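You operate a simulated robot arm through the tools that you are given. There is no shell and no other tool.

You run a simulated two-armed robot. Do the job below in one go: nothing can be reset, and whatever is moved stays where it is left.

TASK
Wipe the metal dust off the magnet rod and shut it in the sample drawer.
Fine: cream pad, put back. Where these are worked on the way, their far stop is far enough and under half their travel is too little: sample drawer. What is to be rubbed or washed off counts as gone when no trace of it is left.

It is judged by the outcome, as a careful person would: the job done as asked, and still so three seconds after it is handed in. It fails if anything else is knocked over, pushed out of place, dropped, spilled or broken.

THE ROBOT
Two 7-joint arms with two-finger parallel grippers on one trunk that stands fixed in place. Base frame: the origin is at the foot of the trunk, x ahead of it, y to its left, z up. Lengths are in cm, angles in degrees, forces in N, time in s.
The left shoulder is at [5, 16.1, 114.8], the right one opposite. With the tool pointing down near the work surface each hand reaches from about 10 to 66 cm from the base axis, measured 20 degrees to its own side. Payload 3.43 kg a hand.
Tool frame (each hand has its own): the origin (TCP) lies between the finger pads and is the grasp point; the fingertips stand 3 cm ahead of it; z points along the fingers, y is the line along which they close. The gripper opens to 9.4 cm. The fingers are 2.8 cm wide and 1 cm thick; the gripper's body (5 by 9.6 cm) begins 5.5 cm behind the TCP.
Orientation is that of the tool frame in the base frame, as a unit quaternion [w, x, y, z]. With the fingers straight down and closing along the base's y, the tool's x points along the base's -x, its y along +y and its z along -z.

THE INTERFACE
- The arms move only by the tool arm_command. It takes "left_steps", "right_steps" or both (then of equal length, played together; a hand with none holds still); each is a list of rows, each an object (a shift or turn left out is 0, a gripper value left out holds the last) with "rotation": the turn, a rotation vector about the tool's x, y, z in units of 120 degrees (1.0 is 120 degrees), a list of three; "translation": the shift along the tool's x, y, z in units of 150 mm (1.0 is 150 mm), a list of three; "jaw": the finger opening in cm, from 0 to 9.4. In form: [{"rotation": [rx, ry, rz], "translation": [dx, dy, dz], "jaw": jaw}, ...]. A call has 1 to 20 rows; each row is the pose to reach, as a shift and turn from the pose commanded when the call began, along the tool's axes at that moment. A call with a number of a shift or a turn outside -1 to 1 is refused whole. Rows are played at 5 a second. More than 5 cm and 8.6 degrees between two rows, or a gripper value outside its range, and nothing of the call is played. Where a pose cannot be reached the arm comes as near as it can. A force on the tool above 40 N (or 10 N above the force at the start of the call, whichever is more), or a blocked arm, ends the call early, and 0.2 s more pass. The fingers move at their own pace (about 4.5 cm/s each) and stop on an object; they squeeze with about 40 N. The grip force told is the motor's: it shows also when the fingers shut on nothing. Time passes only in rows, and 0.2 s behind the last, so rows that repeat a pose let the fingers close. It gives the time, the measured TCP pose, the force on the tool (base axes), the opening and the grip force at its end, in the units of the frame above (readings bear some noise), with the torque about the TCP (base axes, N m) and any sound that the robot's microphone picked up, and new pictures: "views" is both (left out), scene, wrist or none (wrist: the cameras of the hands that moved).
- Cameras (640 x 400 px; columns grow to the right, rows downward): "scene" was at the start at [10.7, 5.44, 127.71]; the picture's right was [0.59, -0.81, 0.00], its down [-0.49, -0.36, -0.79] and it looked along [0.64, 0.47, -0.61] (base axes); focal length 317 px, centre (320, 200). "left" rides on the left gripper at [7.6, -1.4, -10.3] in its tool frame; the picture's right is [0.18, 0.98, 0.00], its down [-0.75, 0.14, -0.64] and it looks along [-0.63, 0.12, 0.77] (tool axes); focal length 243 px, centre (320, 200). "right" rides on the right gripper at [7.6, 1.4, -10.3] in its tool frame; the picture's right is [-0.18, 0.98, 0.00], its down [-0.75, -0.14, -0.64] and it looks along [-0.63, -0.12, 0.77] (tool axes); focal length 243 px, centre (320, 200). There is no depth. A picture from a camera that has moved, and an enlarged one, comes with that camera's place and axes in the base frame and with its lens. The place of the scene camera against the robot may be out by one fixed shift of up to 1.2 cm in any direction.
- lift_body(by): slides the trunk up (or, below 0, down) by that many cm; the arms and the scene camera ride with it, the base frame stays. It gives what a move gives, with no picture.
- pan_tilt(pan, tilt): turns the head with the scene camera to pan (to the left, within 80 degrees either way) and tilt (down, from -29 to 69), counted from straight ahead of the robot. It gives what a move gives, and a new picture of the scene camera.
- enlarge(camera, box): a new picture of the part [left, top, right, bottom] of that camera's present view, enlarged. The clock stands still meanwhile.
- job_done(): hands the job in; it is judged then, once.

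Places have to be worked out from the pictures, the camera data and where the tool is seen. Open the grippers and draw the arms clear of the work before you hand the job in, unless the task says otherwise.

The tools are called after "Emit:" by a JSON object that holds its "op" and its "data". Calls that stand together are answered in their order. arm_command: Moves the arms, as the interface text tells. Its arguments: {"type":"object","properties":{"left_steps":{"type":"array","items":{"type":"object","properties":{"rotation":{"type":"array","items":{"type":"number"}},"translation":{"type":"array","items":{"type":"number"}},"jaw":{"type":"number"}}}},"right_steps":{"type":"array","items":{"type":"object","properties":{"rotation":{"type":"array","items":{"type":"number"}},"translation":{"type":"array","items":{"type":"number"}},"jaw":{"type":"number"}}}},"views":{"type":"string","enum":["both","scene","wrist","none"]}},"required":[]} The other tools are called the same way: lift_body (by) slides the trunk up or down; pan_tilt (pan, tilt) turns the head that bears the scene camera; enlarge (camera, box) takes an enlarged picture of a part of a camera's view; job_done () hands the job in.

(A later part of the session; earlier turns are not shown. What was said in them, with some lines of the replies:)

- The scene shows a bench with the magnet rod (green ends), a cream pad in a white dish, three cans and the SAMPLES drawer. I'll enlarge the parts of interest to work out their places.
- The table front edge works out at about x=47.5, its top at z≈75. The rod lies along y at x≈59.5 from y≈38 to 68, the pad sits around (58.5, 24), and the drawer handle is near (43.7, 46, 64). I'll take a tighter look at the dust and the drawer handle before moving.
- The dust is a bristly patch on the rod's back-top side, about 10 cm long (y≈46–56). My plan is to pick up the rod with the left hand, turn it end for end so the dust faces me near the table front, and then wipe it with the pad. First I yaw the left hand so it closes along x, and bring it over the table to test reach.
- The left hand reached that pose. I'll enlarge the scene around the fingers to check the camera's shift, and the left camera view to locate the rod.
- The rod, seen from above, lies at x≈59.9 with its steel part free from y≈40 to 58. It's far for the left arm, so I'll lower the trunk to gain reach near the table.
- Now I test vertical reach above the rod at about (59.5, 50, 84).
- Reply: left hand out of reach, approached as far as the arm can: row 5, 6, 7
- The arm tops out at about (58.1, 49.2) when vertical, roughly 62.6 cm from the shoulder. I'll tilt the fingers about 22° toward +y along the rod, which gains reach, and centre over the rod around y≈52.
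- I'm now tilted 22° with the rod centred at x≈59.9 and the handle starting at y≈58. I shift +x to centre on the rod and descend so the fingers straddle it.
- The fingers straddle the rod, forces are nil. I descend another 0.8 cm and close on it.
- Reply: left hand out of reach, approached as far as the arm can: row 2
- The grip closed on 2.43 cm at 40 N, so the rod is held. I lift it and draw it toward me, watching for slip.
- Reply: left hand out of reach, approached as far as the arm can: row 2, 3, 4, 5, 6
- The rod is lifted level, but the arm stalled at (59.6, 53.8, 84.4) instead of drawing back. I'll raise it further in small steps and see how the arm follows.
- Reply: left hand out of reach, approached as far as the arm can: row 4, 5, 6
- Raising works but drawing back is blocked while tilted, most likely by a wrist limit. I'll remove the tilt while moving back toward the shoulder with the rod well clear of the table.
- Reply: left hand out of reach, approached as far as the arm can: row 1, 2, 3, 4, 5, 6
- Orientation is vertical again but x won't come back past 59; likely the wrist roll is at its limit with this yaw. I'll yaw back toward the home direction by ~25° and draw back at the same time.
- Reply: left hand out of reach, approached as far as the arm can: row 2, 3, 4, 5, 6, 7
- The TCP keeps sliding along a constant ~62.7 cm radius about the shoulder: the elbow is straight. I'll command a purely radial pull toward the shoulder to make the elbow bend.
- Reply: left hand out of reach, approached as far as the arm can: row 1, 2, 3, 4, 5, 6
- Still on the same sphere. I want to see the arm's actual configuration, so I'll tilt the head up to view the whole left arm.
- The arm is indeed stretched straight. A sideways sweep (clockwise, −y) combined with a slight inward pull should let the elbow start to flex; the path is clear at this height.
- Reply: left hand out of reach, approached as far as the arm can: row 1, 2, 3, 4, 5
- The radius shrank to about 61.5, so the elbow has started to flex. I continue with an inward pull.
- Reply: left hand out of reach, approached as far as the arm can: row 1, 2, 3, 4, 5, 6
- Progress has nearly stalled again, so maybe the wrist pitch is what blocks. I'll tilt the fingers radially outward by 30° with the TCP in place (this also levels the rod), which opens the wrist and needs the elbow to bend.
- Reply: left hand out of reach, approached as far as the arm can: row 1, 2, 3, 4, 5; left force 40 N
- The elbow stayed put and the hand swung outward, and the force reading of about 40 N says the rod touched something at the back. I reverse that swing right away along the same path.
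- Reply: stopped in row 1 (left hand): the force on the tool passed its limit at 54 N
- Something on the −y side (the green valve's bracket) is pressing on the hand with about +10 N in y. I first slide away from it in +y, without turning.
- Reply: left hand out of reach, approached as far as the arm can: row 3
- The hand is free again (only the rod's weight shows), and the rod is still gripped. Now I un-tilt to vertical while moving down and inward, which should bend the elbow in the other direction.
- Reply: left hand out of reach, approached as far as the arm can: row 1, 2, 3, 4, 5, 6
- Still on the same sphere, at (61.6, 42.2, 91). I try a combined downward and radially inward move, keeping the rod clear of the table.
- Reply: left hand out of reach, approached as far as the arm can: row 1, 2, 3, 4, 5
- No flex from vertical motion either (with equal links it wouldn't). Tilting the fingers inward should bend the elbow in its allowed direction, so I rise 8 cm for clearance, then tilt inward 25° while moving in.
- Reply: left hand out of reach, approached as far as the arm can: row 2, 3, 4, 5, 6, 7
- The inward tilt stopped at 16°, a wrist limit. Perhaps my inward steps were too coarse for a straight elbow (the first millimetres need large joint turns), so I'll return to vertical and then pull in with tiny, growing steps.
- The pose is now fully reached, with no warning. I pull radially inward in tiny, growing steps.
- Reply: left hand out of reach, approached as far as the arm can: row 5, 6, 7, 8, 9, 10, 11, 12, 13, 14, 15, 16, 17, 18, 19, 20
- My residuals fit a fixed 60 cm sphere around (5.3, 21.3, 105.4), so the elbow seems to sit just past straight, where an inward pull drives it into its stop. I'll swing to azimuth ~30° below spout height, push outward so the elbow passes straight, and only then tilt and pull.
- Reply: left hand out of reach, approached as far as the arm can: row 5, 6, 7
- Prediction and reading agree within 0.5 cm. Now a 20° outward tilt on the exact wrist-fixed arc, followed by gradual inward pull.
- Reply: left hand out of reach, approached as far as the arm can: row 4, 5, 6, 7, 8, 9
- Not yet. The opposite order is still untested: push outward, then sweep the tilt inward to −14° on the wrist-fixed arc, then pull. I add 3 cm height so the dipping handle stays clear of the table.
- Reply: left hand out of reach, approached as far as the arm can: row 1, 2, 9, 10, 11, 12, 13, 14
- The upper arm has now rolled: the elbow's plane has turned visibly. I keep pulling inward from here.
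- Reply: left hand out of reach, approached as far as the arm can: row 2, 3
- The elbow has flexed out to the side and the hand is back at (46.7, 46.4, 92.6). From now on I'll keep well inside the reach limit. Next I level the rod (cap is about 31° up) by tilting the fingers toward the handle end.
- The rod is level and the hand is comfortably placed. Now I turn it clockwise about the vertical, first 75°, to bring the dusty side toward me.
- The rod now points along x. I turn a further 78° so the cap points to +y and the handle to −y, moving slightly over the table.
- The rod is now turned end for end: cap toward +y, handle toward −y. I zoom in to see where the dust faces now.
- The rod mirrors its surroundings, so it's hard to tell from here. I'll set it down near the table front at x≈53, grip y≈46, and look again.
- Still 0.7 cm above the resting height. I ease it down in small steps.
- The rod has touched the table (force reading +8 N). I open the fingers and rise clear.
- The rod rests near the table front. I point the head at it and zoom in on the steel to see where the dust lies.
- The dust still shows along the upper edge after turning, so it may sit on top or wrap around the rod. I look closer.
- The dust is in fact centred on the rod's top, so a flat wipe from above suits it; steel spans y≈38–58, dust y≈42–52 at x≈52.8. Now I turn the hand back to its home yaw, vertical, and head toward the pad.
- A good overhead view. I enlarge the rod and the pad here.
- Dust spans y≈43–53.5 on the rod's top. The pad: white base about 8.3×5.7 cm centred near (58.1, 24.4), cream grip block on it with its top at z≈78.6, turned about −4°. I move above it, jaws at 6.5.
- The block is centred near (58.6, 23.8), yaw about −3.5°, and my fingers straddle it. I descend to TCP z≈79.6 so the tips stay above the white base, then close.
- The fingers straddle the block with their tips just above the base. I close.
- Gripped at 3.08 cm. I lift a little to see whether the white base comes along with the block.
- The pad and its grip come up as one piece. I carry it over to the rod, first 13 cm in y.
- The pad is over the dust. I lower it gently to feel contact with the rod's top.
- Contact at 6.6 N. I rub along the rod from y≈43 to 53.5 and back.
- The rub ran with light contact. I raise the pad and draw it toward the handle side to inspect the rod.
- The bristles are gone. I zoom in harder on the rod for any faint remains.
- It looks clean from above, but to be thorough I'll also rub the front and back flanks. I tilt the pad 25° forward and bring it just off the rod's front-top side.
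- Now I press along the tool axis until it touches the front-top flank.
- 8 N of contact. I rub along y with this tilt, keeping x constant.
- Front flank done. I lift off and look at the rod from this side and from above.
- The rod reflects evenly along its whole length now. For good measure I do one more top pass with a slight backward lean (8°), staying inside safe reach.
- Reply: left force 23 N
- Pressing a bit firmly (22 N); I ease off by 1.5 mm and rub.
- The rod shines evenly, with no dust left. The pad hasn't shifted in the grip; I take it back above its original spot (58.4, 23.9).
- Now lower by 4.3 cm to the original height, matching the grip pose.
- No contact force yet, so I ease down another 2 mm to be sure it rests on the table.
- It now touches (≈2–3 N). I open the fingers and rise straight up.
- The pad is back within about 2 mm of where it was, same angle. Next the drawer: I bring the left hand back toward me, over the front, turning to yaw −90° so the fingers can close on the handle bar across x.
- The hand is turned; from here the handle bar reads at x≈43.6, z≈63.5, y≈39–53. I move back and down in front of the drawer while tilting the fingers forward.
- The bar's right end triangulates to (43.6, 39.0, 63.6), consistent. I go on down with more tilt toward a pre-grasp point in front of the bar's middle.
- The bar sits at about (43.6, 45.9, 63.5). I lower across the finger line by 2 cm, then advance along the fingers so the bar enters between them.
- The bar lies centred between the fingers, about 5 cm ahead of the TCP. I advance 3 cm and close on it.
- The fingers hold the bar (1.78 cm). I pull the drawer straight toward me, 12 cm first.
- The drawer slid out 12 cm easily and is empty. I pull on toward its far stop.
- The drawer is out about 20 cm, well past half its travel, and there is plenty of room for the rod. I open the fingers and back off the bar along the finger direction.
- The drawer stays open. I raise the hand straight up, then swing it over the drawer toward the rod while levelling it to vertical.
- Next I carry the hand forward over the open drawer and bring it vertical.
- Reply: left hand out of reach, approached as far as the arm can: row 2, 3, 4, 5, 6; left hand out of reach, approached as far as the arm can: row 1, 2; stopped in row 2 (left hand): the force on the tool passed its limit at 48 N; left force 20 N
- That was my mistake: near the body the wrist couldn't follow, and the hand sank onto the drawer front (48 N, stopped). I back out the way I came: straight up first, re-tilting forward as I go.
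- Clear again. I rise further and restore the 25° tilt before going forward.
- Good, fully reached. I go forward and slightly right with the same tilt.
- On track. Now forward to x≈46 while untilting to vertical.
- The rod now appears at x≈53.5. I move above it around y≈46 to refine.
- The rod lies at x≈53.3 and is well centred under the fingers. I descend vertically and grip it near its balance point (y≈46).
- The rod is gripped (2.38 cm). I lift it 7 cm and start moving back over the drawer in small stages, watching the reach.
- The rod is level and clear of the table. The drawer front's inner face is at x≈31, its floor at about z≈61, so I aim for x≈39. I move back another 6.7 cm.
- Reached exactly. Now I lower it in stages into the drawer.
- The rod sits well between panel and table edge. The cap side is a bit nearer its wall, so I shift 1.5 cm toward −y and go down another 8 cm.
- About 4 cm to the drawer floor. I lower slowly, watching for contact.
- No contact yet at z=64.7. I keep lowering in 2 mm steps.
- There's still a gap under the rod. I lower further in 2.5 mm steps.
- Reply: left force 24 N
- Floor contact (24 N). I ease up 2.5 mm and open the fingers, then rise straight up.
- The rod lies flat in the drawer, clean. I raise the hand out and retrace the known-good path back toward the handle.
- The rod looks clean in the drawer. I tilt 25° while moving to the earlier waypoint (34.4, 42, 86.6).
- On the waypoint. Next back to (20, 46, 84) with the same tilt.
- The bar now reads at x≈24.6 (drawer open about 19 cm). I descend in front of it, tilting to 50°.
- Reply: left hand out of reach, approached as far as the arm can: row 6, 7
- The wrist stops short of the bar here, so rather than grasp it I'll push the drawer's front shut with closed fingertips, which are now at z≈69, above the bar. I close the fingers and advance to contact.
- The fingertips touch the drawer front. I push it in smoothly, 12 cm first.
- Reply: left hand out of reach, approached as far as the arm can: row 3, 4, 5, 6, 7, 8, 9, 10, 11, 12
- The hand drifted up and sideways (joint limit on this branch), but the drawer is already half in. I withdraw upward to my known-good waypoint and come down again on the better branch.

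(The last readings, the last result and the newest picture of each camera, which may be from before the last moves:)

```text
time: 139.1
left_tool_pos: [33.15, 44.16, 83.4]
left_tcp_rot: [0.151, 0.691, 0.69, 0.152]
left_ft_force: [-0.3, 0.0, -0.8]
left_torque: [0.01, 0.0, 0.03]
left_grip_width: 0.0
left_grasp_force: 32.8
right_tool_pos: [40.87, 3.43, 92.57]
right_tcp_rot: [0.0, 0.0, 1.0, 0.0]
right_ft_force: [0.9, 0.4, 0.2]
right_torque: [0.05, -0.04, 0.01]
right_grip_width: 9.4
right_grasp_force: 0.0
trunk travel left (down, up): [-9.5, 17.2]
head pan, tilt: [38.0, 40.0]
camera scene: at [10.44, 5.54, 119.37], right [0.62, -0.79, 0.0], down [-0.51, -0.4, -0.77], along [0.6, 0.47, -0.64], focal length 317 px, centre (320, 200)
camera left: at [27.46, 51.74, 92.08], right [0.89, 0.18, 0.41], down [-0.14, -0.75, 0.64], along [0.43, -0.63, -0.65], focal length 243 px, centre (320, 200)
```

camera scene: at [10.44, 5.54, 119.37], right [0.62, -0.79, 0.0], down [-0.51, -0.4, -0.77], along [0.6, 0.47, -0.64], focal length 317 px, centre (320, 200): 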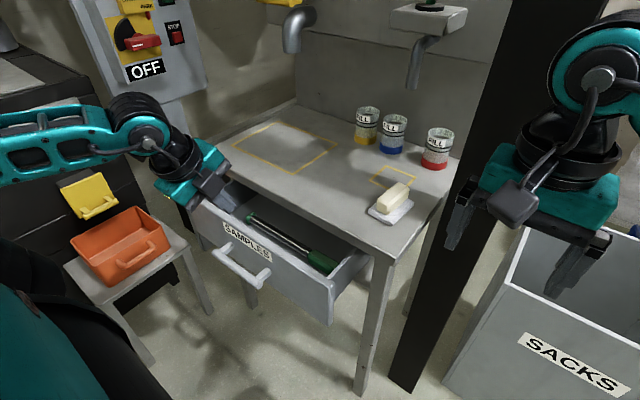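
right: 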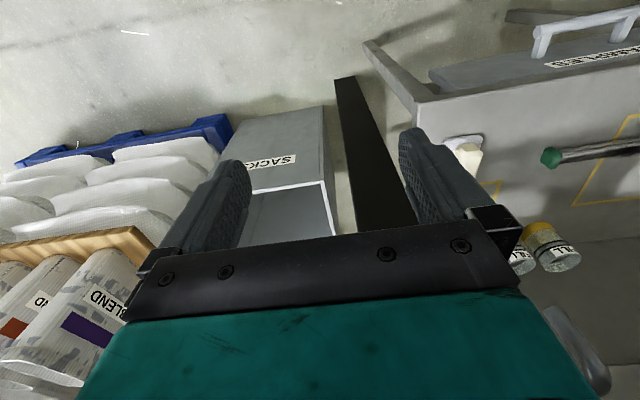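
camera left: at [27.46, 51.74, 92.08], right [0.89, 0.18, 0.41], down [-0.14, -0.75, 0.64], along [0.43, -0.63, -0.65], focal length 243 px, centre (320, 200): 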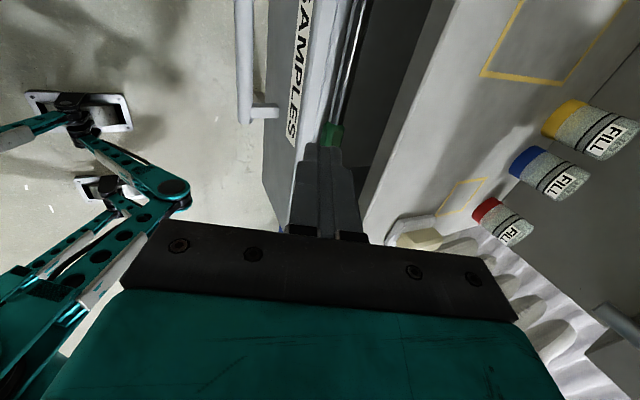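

Back on a good branch at (33.2, 44.2, 83.4); the bar is now at x≈33.9, so the drawer is still open about 10 cm. I come down in front of the panel again with the 50° tilt.

Emit:
{"op": "arm_command", "data": {"left_steps": [{"rotation": [-0.04, 0, 0], "translation": [0.024, -0.08, 0.14]}, {"rotation": [-0.08, 0, 0], "translation": [0.048, -0.15, 0.29]}, {"rotation": [-0.125, 0, 0], "translation": [0.072, -0.21, 0.44]}, {"rotation": [-0.167, 0, 0], "translation": [0.096, -0.27, 0.59]}, {"rotation": [-0.208, 0, 0], "translation": [0.12, -0.319, 0.734]}, {"rotation": [-0.208, 0, 0], "translation": [0.12, -0.319, 0.734]}]}}

Emit:
{"op": "enlarge", "data": {"camera": "scene", "box": [140, 170, 360, 330]}}

```text
time: 140.5
left_tool_pos: [33.1, 46.68, 73.05]
left_tcp_rot: [0.298, 0.642, 0.64, 0.3]
left_ft_force: [-0.5, 0.1, -0.1]
left_torque: [0.0, -0.02, 0.01]
left_grip_width: 0.0
left_grasp_force: 33.1
left hand out of reach, approached as far as the arm can: row 5, 6
right_tool_pos: [40.77, 3.43, 92.49]
right_tcp_rot: [-0.001, 0.0, 1.0, 0.0]
right_ft_force: [-0.2, 0.2, -0.6]
right_torque: [0.0, -0.02, 0.0]
right_grip_width: 9.41
right_grasp_force: 0.1
trunk travel left (down, up): [-9.5, 17.2]
head pan, tilt: [38.0, 40.0]
camera scene: at [10.43, 5.56, 119.37], right [0.62, -0.79, 0.0], down [-0.51, -0.4, -0.77], along [0.6, 0.47, -0.64], focal length 317 px, centre (320, 200)
camera left: at [24.17, 54.4, 78.59], right [0.63, 0.18, 0.75], down [-0.4, -0.75, 0.52], along [0.66, -0.63, -0.4], focal length 243 px, centre (320, 200)
```

scene: 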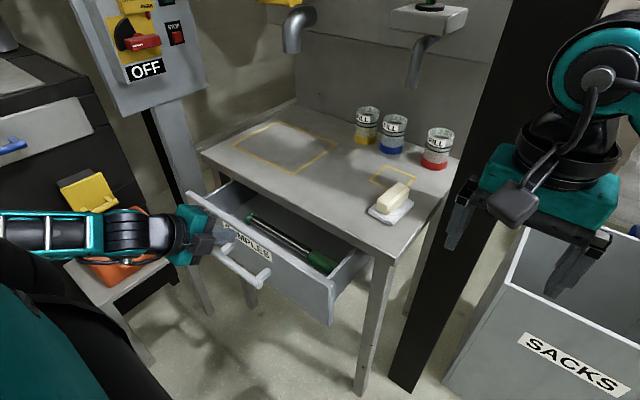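
left: 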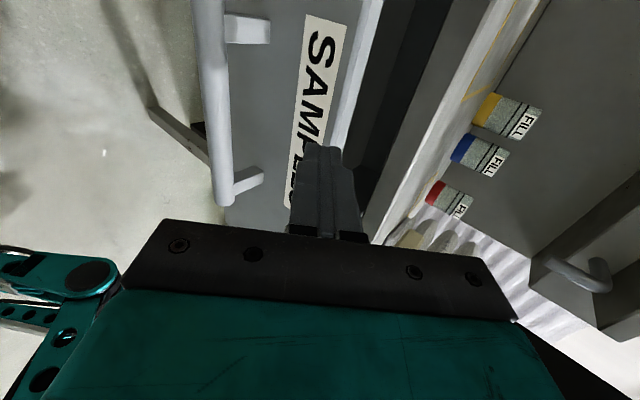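

```text
2.50 times, centred on (250, 250) of scene
camera zoom: at [10.43, 5.56, 119.37], right [0.62, -0.79, 0.0], down [-0.51, -0.4, -0.77], along [0.6, 0.47, -0.64], focal length 793 px, centre (495, 75)
```

zoom: 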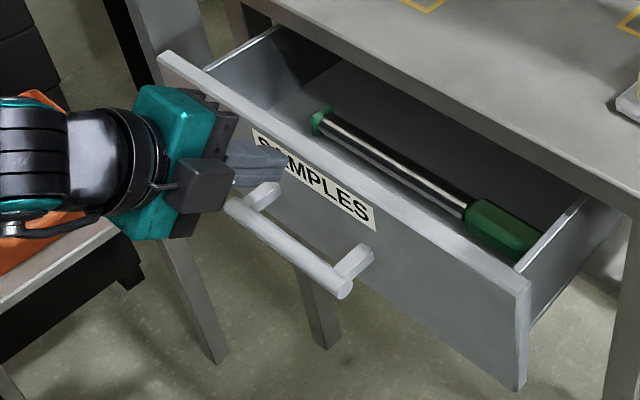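

Fingers are in front of the label, tips below the panel's top edge. I reduce the tilt to about 35°, which should give the wrist freedom for pushing forward.

Emit:
{"op": "arm_command", "data": {"left_steps": [{"rotation": [0.06, 0, 0], "translation": [-0.02, 0.03, 0.03]}, {"rotation": [0.125, 0, 0], "translation": [-0.047, 0.05, 0.06]}, {"rotation": [0.125, 0, 0], "translation": [-0.047, 0.05, 0.06]}]}}

Emit:
{"op": "enlarge", "data": {"camera": "scene", "box": [140, 170, 360, 330]}}

```text
time: 141.3
left_tool_pos: [34.1, 46.15, 72.99]
left_tcp_rot: [0.211, 0.675, 0.674, 0.213]
left_ft_force: [0.8, -0.1, 0.5]
left_torque: [0.02, -0.04, -0.01]
left_grip_width: 0.02
left_grasp_force: 32.1
right_tool_pos: [40.76, 3.34, 92.48]
right_tcp_rot: [0.0, 0.0, 1.0, 0.001]
right_ft_force: [-0.4, 1.0, -0.8]
right_torque: [-0.01, 0.03, -0.01]
right_grip_width: 9.4
right_grasp_force: 0.0
trunk travel left (down, up): [-9.5, 17.2]
head pan, tilt: [38.0, 40.0]
camera scene: at [10.44, 5.55, 119.37], right [0.62, -0.79, 0.0], down [-0.51, -0.4, -0.77], along [0.6, 0.47, -0.64], focal length 317 px, centre (320, 200)
camera left: at [27.06, 53.73, 80.61], right [0.81, 0.18, 0.56], down [-0.25, -0.76, 0.61], along [0.54, -0.63, -0.56], focal length 243 px, centre (320, 200)
```

scene: 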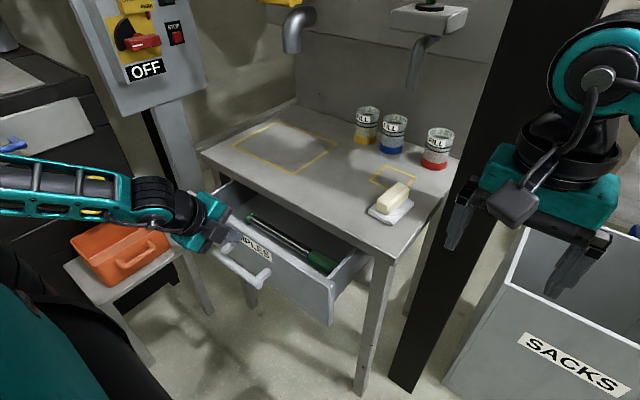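
left: 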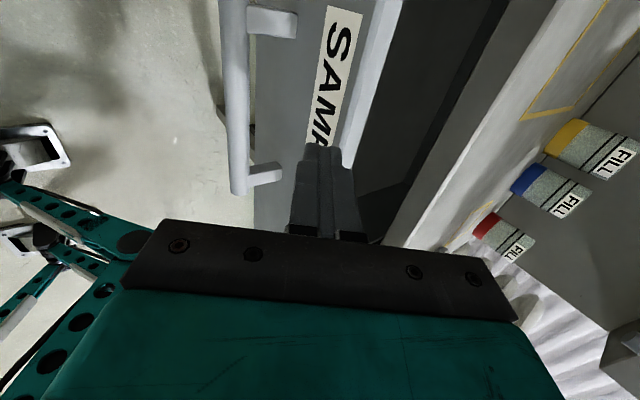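

```text
2.50 times, centred on (250, 250) of scene
camera zoom: at [10.44, 5.55, 119.37], right [0.62, -0.79, 0.0], down [-0.51, -0.4, -0.77], along [0.6, 0.47, -0.64], focal length 793 px, centre (495, 75)
```

zoom: 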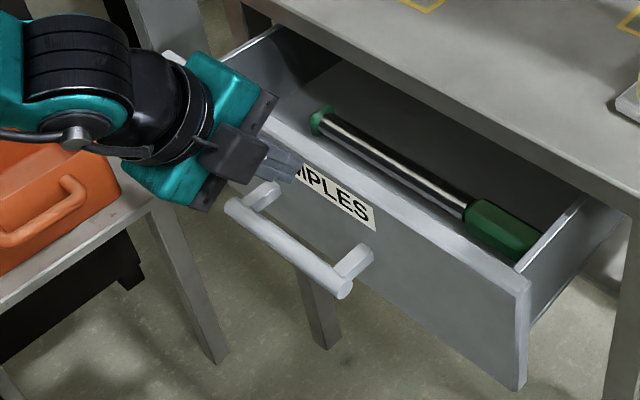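

Now fully reached with the tips at z≈70.5. I lower 1 cm and push forward in 1 cm steps.

Emit:
{"op": "arm_command", "data": {"left_steps": [{"translation": [0, -0.038, 0.055]}, {"translation": [0, 0.017, 0.093]}, {"translation": [0, 0.071, 0.131]}, {"translation": [0, 0.126, 0.169]}, {"translation": [0, 0.181, 0.207]}, {"translation": [0, 0.236, 0.245]}, {"translation": [0, 0.29, 0.283]}, {"translation": [0, 0.345, 0.321]}, {"translation": [0, 0.4, 0.36]}, {"translation": [0, 0.4, 0.36]}]}}

Emit:
{"op": "enlarge", "data": {"camera": "scene", "box": [160, 160, 380, 320]}}

```text
time: 143.5
left_tool_pos: [42.18, 46.06, 72.31]
left_tcp_rot: [0.213, 0.674, 0.674, 0.214]
left_ft_force: [-0.2, 0.0, 0.9]
left_torque: [-0.02, -0.01, -0.01]
left_grip_width: 0.0
left_grasp_force: 33.5
right_tool_pos: [40.89, 3.44, 92.32]
right_tcp_rot: [0.0, 0.0, 1.0, 0.0]
right_ft_force: [0.1, 0.2, -0.9]
right_torque: [-0.02, 0.0, 0.0]
right_grip_width: 9.38
right_grasp_force: 0.1
trunk travel left (down, up): [-9.5, 17.2]
head pan, tilt: [38.0, 40.0]
camera scene: at [10.44, 5.55, 119.37], right [0.62, -0.79, 0.0], down [-0.51, -0.4, -0.77], along [0.6, 0.47, -0.64], focal length 317 px, centre (320, 200)
camera left: at [35.17, 53.65, 79.82], right [0.8, 0.18, 0.57], down [-0.25, -0.76, 0.6], along [0.54, -0.63, -0.56], focal length 243 px, centre (320, 200)
```

scene: 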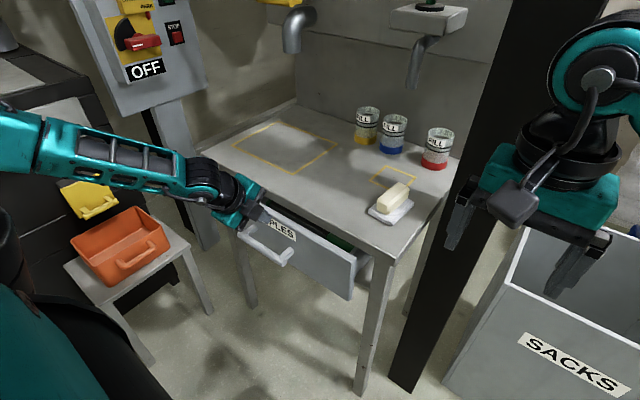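
left: 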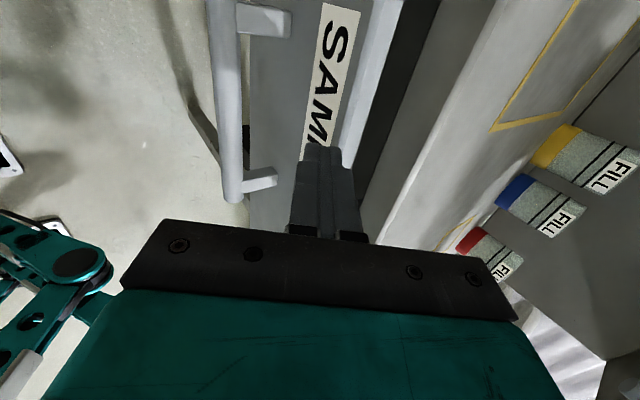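

```text
2.50 times, centred on (270, 240) of scene
camera zoom: at [10.44, 5.55, 119.37], right [0.62, -0.79, 0.0], down [-0.51, -0.4, -0.77], along [0.6, 0.47, -0.64], focal length 793 px, centre (445, 100)
```

zoom: 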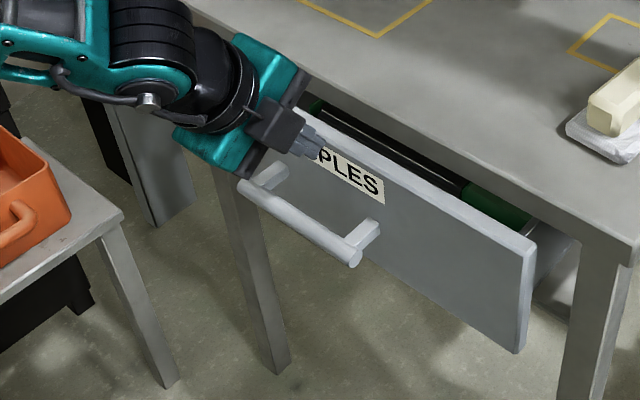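

Only a few centimetres remain. I push on gently until it stops.

Emit:
{"op": "arm_command", "data": {"left_steps": [{"translation": [0, 0.033, 0.023]}, {"translation": [0, 0.066, 0.046]}, {"translation": [0, 0.098, 0.069]}, {"translation": [0, 0.131, 0.092]}, {"translation": [0, 0.164, 0.115]}, {"translation": [0, 0.186, 0.13]}, {"translation": [0, 0.208, 0.145]}]}}

Emit:
{"op": "enlarge", "data": {"camera": "scene", "box": [160, 160, 380, 320]}}

```text
time: 145.1
left_tool_pos: [45.52, 46.19, 72.11]
left_tcp_rot: [0.21, 0.675, 0.675, 0.211]
left_ft_force: [-24.8, -4.1, 7.7]
left_torque: [-0.07, 0.32, -0.14]
left_grip_width: 0.0
left_grasp_force: 33.0
right_tool_pos: [40.72, 3.29, 92.56]
right_tcp_rot: [0.001, 0.001, 1.0, 0.0]
right_ft_force: [0.1, 0.3, 0.4]
right_torque: [-0.01, -0.01, -0.04]
right_grip_width: 9.41
right_grasp_force: 0.1
trunk travel left (down, up): [-9.5, 17.2]
head pan, tilt: [38.0, 40.0]
camera scene: at [10.23, 5.48, 119.42], right [0.62, -0.79, 0.0], down [-0.5, -0.4, -0.77], along [0.61, 0.47, -0.64], focal length 317 px, centre (320, 200)
camera left: at [38.48, 53.68, 79.73], right [0.81, 0.18, 0.56], down [-0.25, -0.76, 0.61], along [0.53, -0.63, -0.57], focal length 243 px, centre (320, 200)
```

scene: 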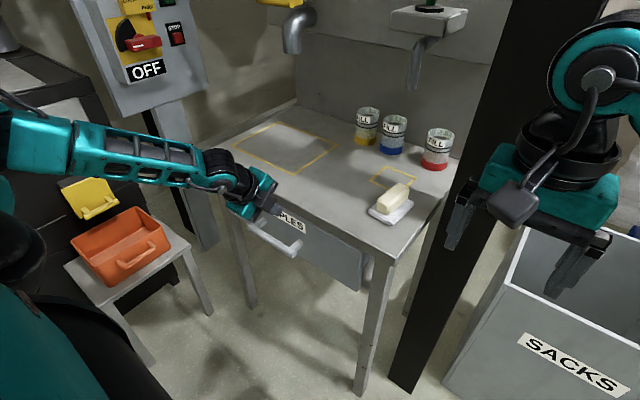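
left: 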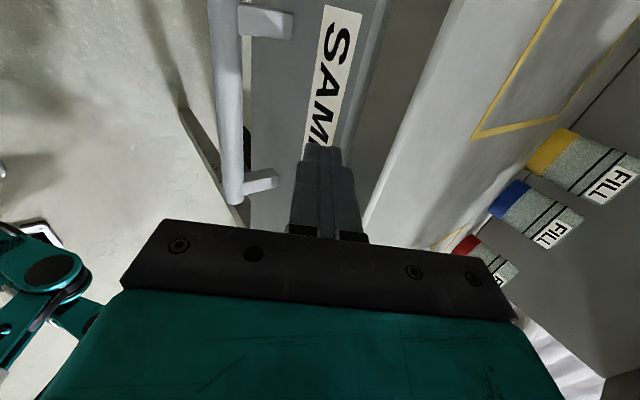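

```text
2.50 times, centred on (270, 240) of scene
camera zoom: at [10.23, 5.48, 119.42], right [0.62, -0.79, 0.0], down [-0.5, -0.4, -0.77], along [0.61, 0.47, -0.64], focal length 793 px, centre (445, 100)
```

zoom: 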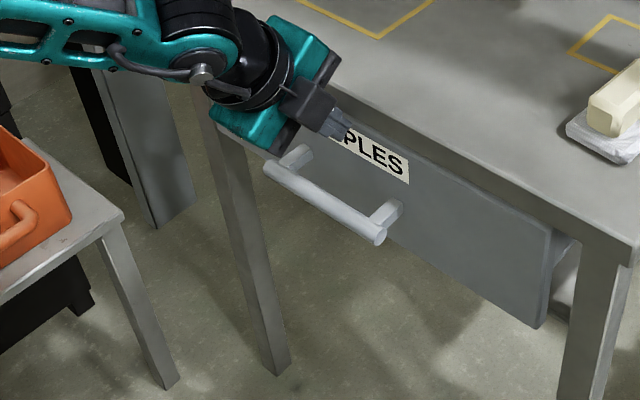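

The force rose to 25 N: the drawer is against its stop. I back away and compare with the start.

Emit:
{"op": "arm_command", "data": {"left_steps": [{"translation": [0, -0.08, -0.08]}, {"translation": [0, -0.19, -0.2]}, {"translation": [0, -0.3, -0.33]}, {"translation": [0, -0.25, -0.5]}, {"translation": [-0.1, -0.15, -0.7]}, {"translation": [-0.15, 0.0, -0.85]}, {"translation": [-0.15, 0.0, -0.85]}]}}

Emit:
{"op": "enlarge", "data": {"camera": "scene", "box": [200, 160, 400, 320]}}

```text
time: 146.7
left_tool_pos: [38.48, 43.76, 82.62]
left_tcp_rot: [0.212, 0.675, 0.674, 0.214]
left_ft_force: [-0.7, -0.4, -0.3]
left_torque: [0.0, 0.01, 0.0]
left_grip_width: 0.0
left_grasp_force: 33.1
right_tool_pos: [40.83, 3.42, 92.36]
right_tcp_rot: [0.0, 0.0, 1.0, 0.001]
right_ft_force: [0.0, -1.0, -1.5]
right_torque: [-0.04, 0.01, 0.0]
right_grip_width: 9.43
right_grasp_force: 0.0
trunk travel left (down, up): [-9.5, 17.2]
head pan, tilt: [38.0, 40.0]
camera scene: at [10.43, 5.55, 119.37], right [0.62, -0.79, 0.0], down [-0.51, -0.4, -0.77], along [0.6, 0.47, -0.64], focal length 317 px, centre (320, 200)
camera left: at [31.43, 51.34, 90.19], right [0.81, 0.18, 0.56], down [-0.25, -0.76, 0.6], along [0.54, -0.63, -0.56], focal length 243 px, centre (320, 200)
```

scene: 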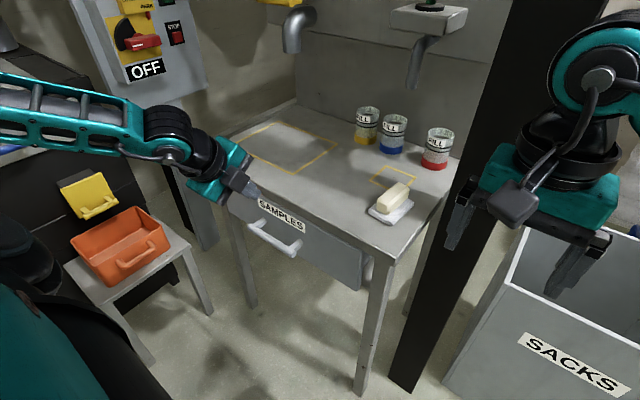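
left: 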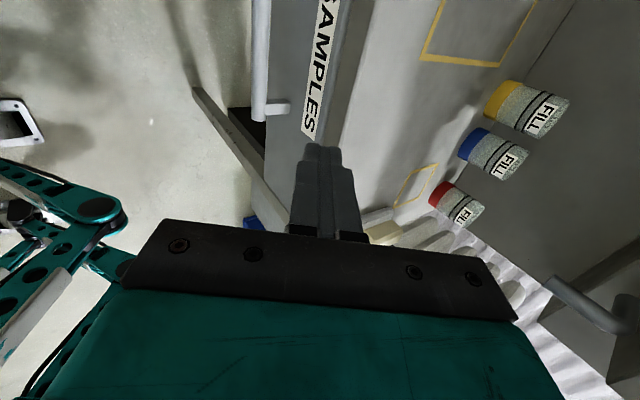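

```text
2.50 times, centred on (300, 240) of scene
camera zoom: at [10.43, 5.55, 119.37], right [0.62, -0.79, 0.0], down [-0.51, -0.4, -0.77], along [0.6, 0.47, -0.64], focal length 793 px, centre (370, 100)
```

zoom: 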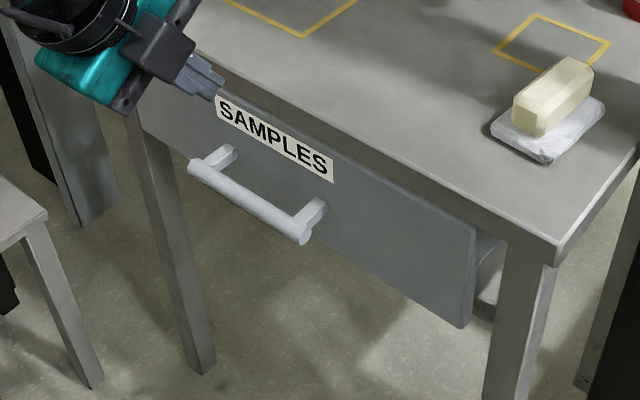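

The drawer looks shut. For a direct comparison I enlarge the same box as before I opened it.

Emit:
{"op": "enlarge", "data": {"camera": "scene", "box": [240, 150, 400, 260]}}

Emit:
{"op": "enlarge", "data": {"camera": "scene", "box": [330, 230, 400, 280]}}

```text
3.64 times, centred on (320, 205) of scene
camera zoom: at [10.43, 5.55, 119.37], right [0.62, -0.79, 0.0], down [-0.51, -0.4, -0.77], along [0.6, 0.47, -0.64], focal length 1154 px, centre (320, 182)
```

zoom: 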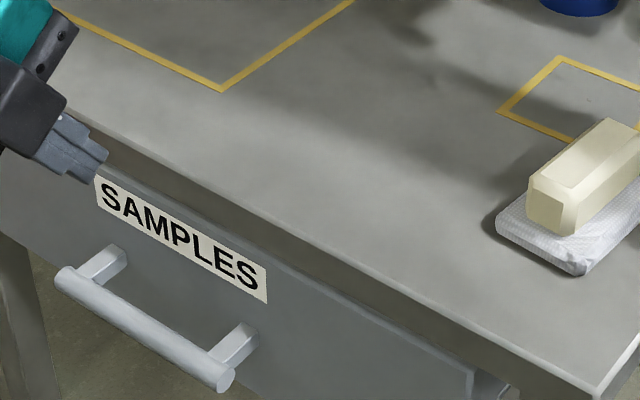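

```text
8.00 times, centred on (365, 255) of scene
camera zoom: at [10.43, 5.55, 119.37], right [0.62, -0.79, 0.0], down [-0.51, -0.4, -0.77], along [0.6, 0.47, -0.64], focal length 2538 px, centre (-40, -240)
```

zoom: 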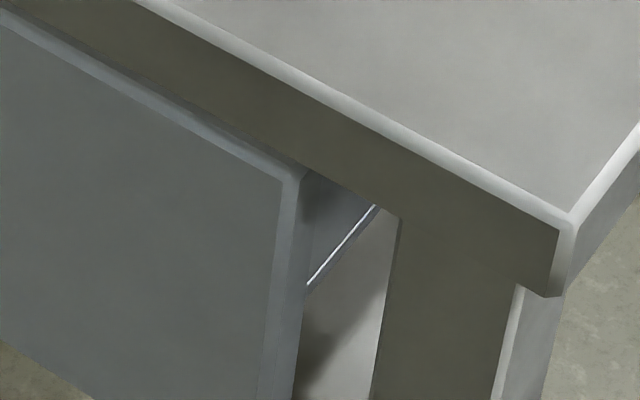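

Handle and label sit exactly where they were before opening, so the drawer is fully shut, and the pad is in place. I open the gripper and raise the left arm clear.

Emit:
{"op": "arm_command", "data": {"left_steps": [{"translation": [-0.03, 0.06, -0.15], "jaw": 3}, {"translation": [-0.06, 0.12, -0.31], "jaw": 6}, {"translation": [-0.09, 0.18, -0.46], "jaw": 9}, {"translation": [-0.11, 0.24, -0.62], "jaw": 9.2}, {"translation": [-0.133, 0.293, -0.77], "jaw": 9.2}, {"translation": [-0.133, 0.293, -0.77], "jaw": 9.2}]}}

Emit:
{"op": "lift_body", "data": {"by": 6}}

Emit:
{"op": "pan_tilt", "data": {"pan": 36.3, "tilt": 37.8}}

```text
time: 148.1
left_tool_pos: [35.51, 41.57, 94.84]
left_tcp_rot: [0.211, 0.675, 0.674, 0.213]
left_ft_force: [0.5, 0.3, -0.1]
left_torque: [0.03, 0.02, -0.03]
left_grip_width: 9.18
left_grasp_force: 0.1
right_tool_pos: [40.73, 3.45, 92.42]
right_tcp_rot: [0.0, 0.0, 1.0, 0.0]
right_ft_force: [0.2, -0.4, 0.1]
right_torque: [0.01, 0.01, 0.0]
right_grip_width: 9.39
right_grasp_force: 0.0
trunk travel left (down, up): [-9.5, 17.2]
head pan, tilt: [38.0, 40.0]
camera scene: at [10.42, 5.55, 119.37], right [0.62, -0.79, 0.0], down [-0.51, -0.4, -0.77], along [0.6, 0.47, -0.64], focal length 317 px, centre (320, 200)
camera left: at [28.46, 49.26, 102.36], right [0.81, 0.18, 0.56], down [-0.25, -0.76, 0.6], along [0.54, -0.63, -0.56], focal length 243 px, centre (320, 200)
```

scene: 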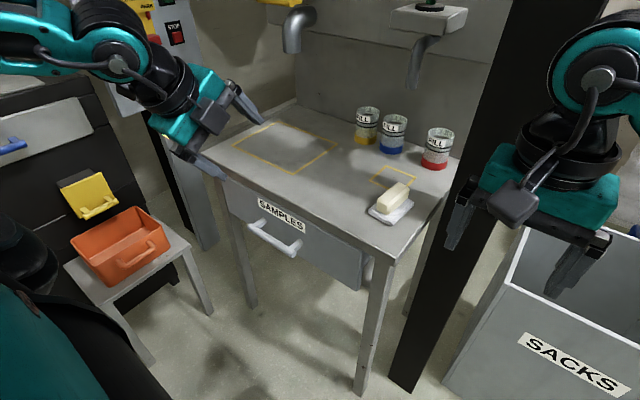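
left: 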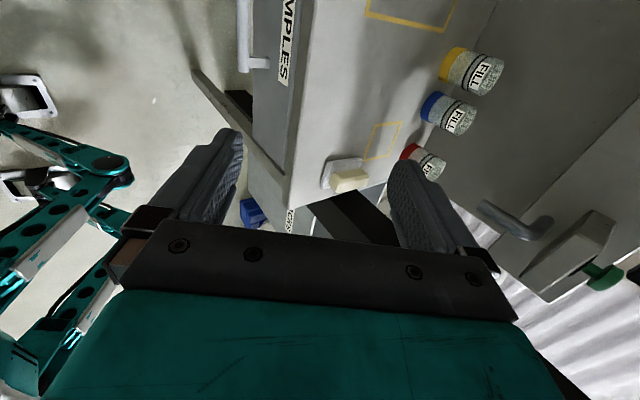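

```text
time: 149.1
left_tool_pos: [35.6, 41.73, 100.87]
left_tcp_rot: [0.212, 0.675, 0.674, 0.213]
left_ft_force: [0.0, 0.1, 0.2]
left_torque: [0.0, 0.0, -0.02]
left_grip_width: 9.18
left_grasp_force: 0.0
right_tool_pos: [40.87, 3.51, 98.55]
right_tcp_rot: [0.0, 0.0, 1.0, 0.0]
right_ft_force: [-0.7, -0.8, 0.2]
right_torque: [0.01, 0.03, -0.01]
right_grip_width: 9.41
right_grasp_force: 0.0
trunk travel left (down, up): [-15.5, 11.2]
head pan, tilt: [38.0, 40.0]
```

```text
time: 149.8
left_tool_pos: [35.52, 41.68, 100.89]
left_tcp_rot: [0.211, 0.675, 0.674, 0.213]
left_ft_force: [-0.1, -0.4, 0.1]
left_torque: [0.01, -0.02, -0.01]
left_grip_width: 9.21
left_grasp_force: 0.1
right_tool_pos: [40.75, 3.38, 98.5]
right_tcp_rot: [0.0, -0.001, 1.0, 0.0]
right_ft_force: [0.2, 0.1, 0.1]
right_torque: [-0.01, 0.02, 0.01]
right_grip_width: 9.41
right_grasp_force: 0.0
trunk travel left (down, up): [-15.5, 11.2]
head pan, tilt: [36.3, 37.8]
camera scene: at [10.7, 5.44, 125.7], right [0.59, -0.81, 0.0], down [-0.49, -0.36, -0.79], along [0.64, 0.47, -0.61], focal length 317 px, centre (320, 200)
```

scene: 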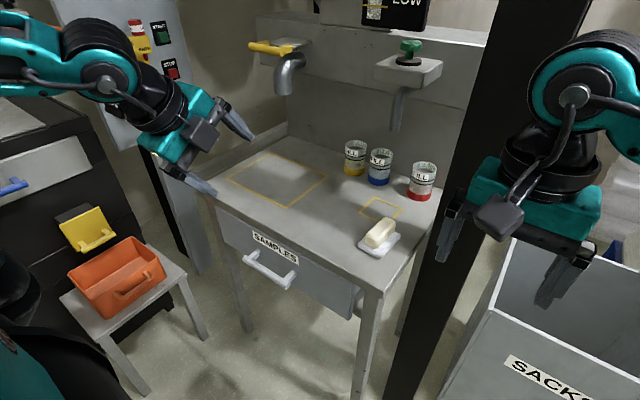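

All cans, taps and the pad look in place. I check the taps I brushed near earlier and the pad once more.

Emit:
{"op": "enlarge", "data": {"camera": "scene", "box": [240, 20, 460, 210]}}

Emit:
{"op": "enlarge", "data": {"camera": "scene", "box": [220, 180, 440, 330]}}

```text
2.11 times, centred on (350, 115) of scene
camera zoom: at [10.7, 5.44, 125.7], right [0.59, -0.81, 0.0], down [-0.49, -0.36, -0.79], along [0.64, 0.47, -0.61], focal length 668 px, centre (257, 379)
```

zoom: 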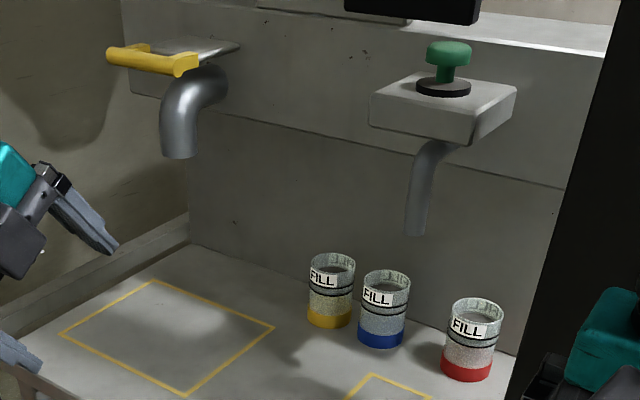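

```text
2.67 times, centred on (330, 255) of scene
camera zoom: at [10.7, 5.44, 125.7], right [0.59, -0.81, 0.0], down [-0.49, -0.36, -0.79], along [0.64, 0.47, -0.61], focal length 846 px, centre (293, 53)
```

zoom: 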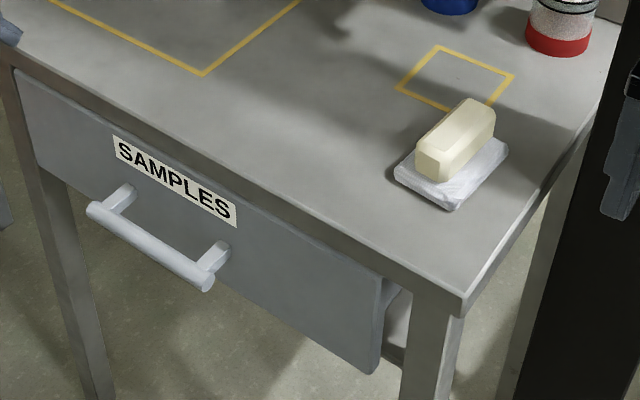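

The rod is wiped clean and shut in the sample drawer, and the pad is back in place. Cans and taps are undisturbed, both grippers are open, and both arms are clear, so I hand the job in.

Emit:
{"op": "job_done", "data": {}}

```text
The job is handed in.
```

I wiped the metal dust off the magnet rod and shut the rod in the sample drawer. I've handed the job in but don't have a verdict on it yet.

- **Rod:** the cameras showed no dust left after I rubbed the top and both upper flanks. I did not get a clear look at its underside. It lies flat on the drawer floor.
- **Drawer:** I opened it about 20 cm, then pushed it shut. The force rose to 25 N at the stop, and the handle and label sit where they were at the start.
- **Pad:** it is back within about 2–4 mm of its original spot, at the same angle.
- **Contacts on the way:** two contacts went past the force limit. While I was freeing the stretched-out left arm, the hand or the rod pressed on something at the back, apparently the green tap's bracket, with up to 54 N. Later the hand pressed on the open drawer front with 48 N. The cans and taps looked undisturbed afterwards, and the drawer still slid and closed normally.

Both grippers are open and the arms are clear of the table. The trunk is standing 2 cm lower than at the start.
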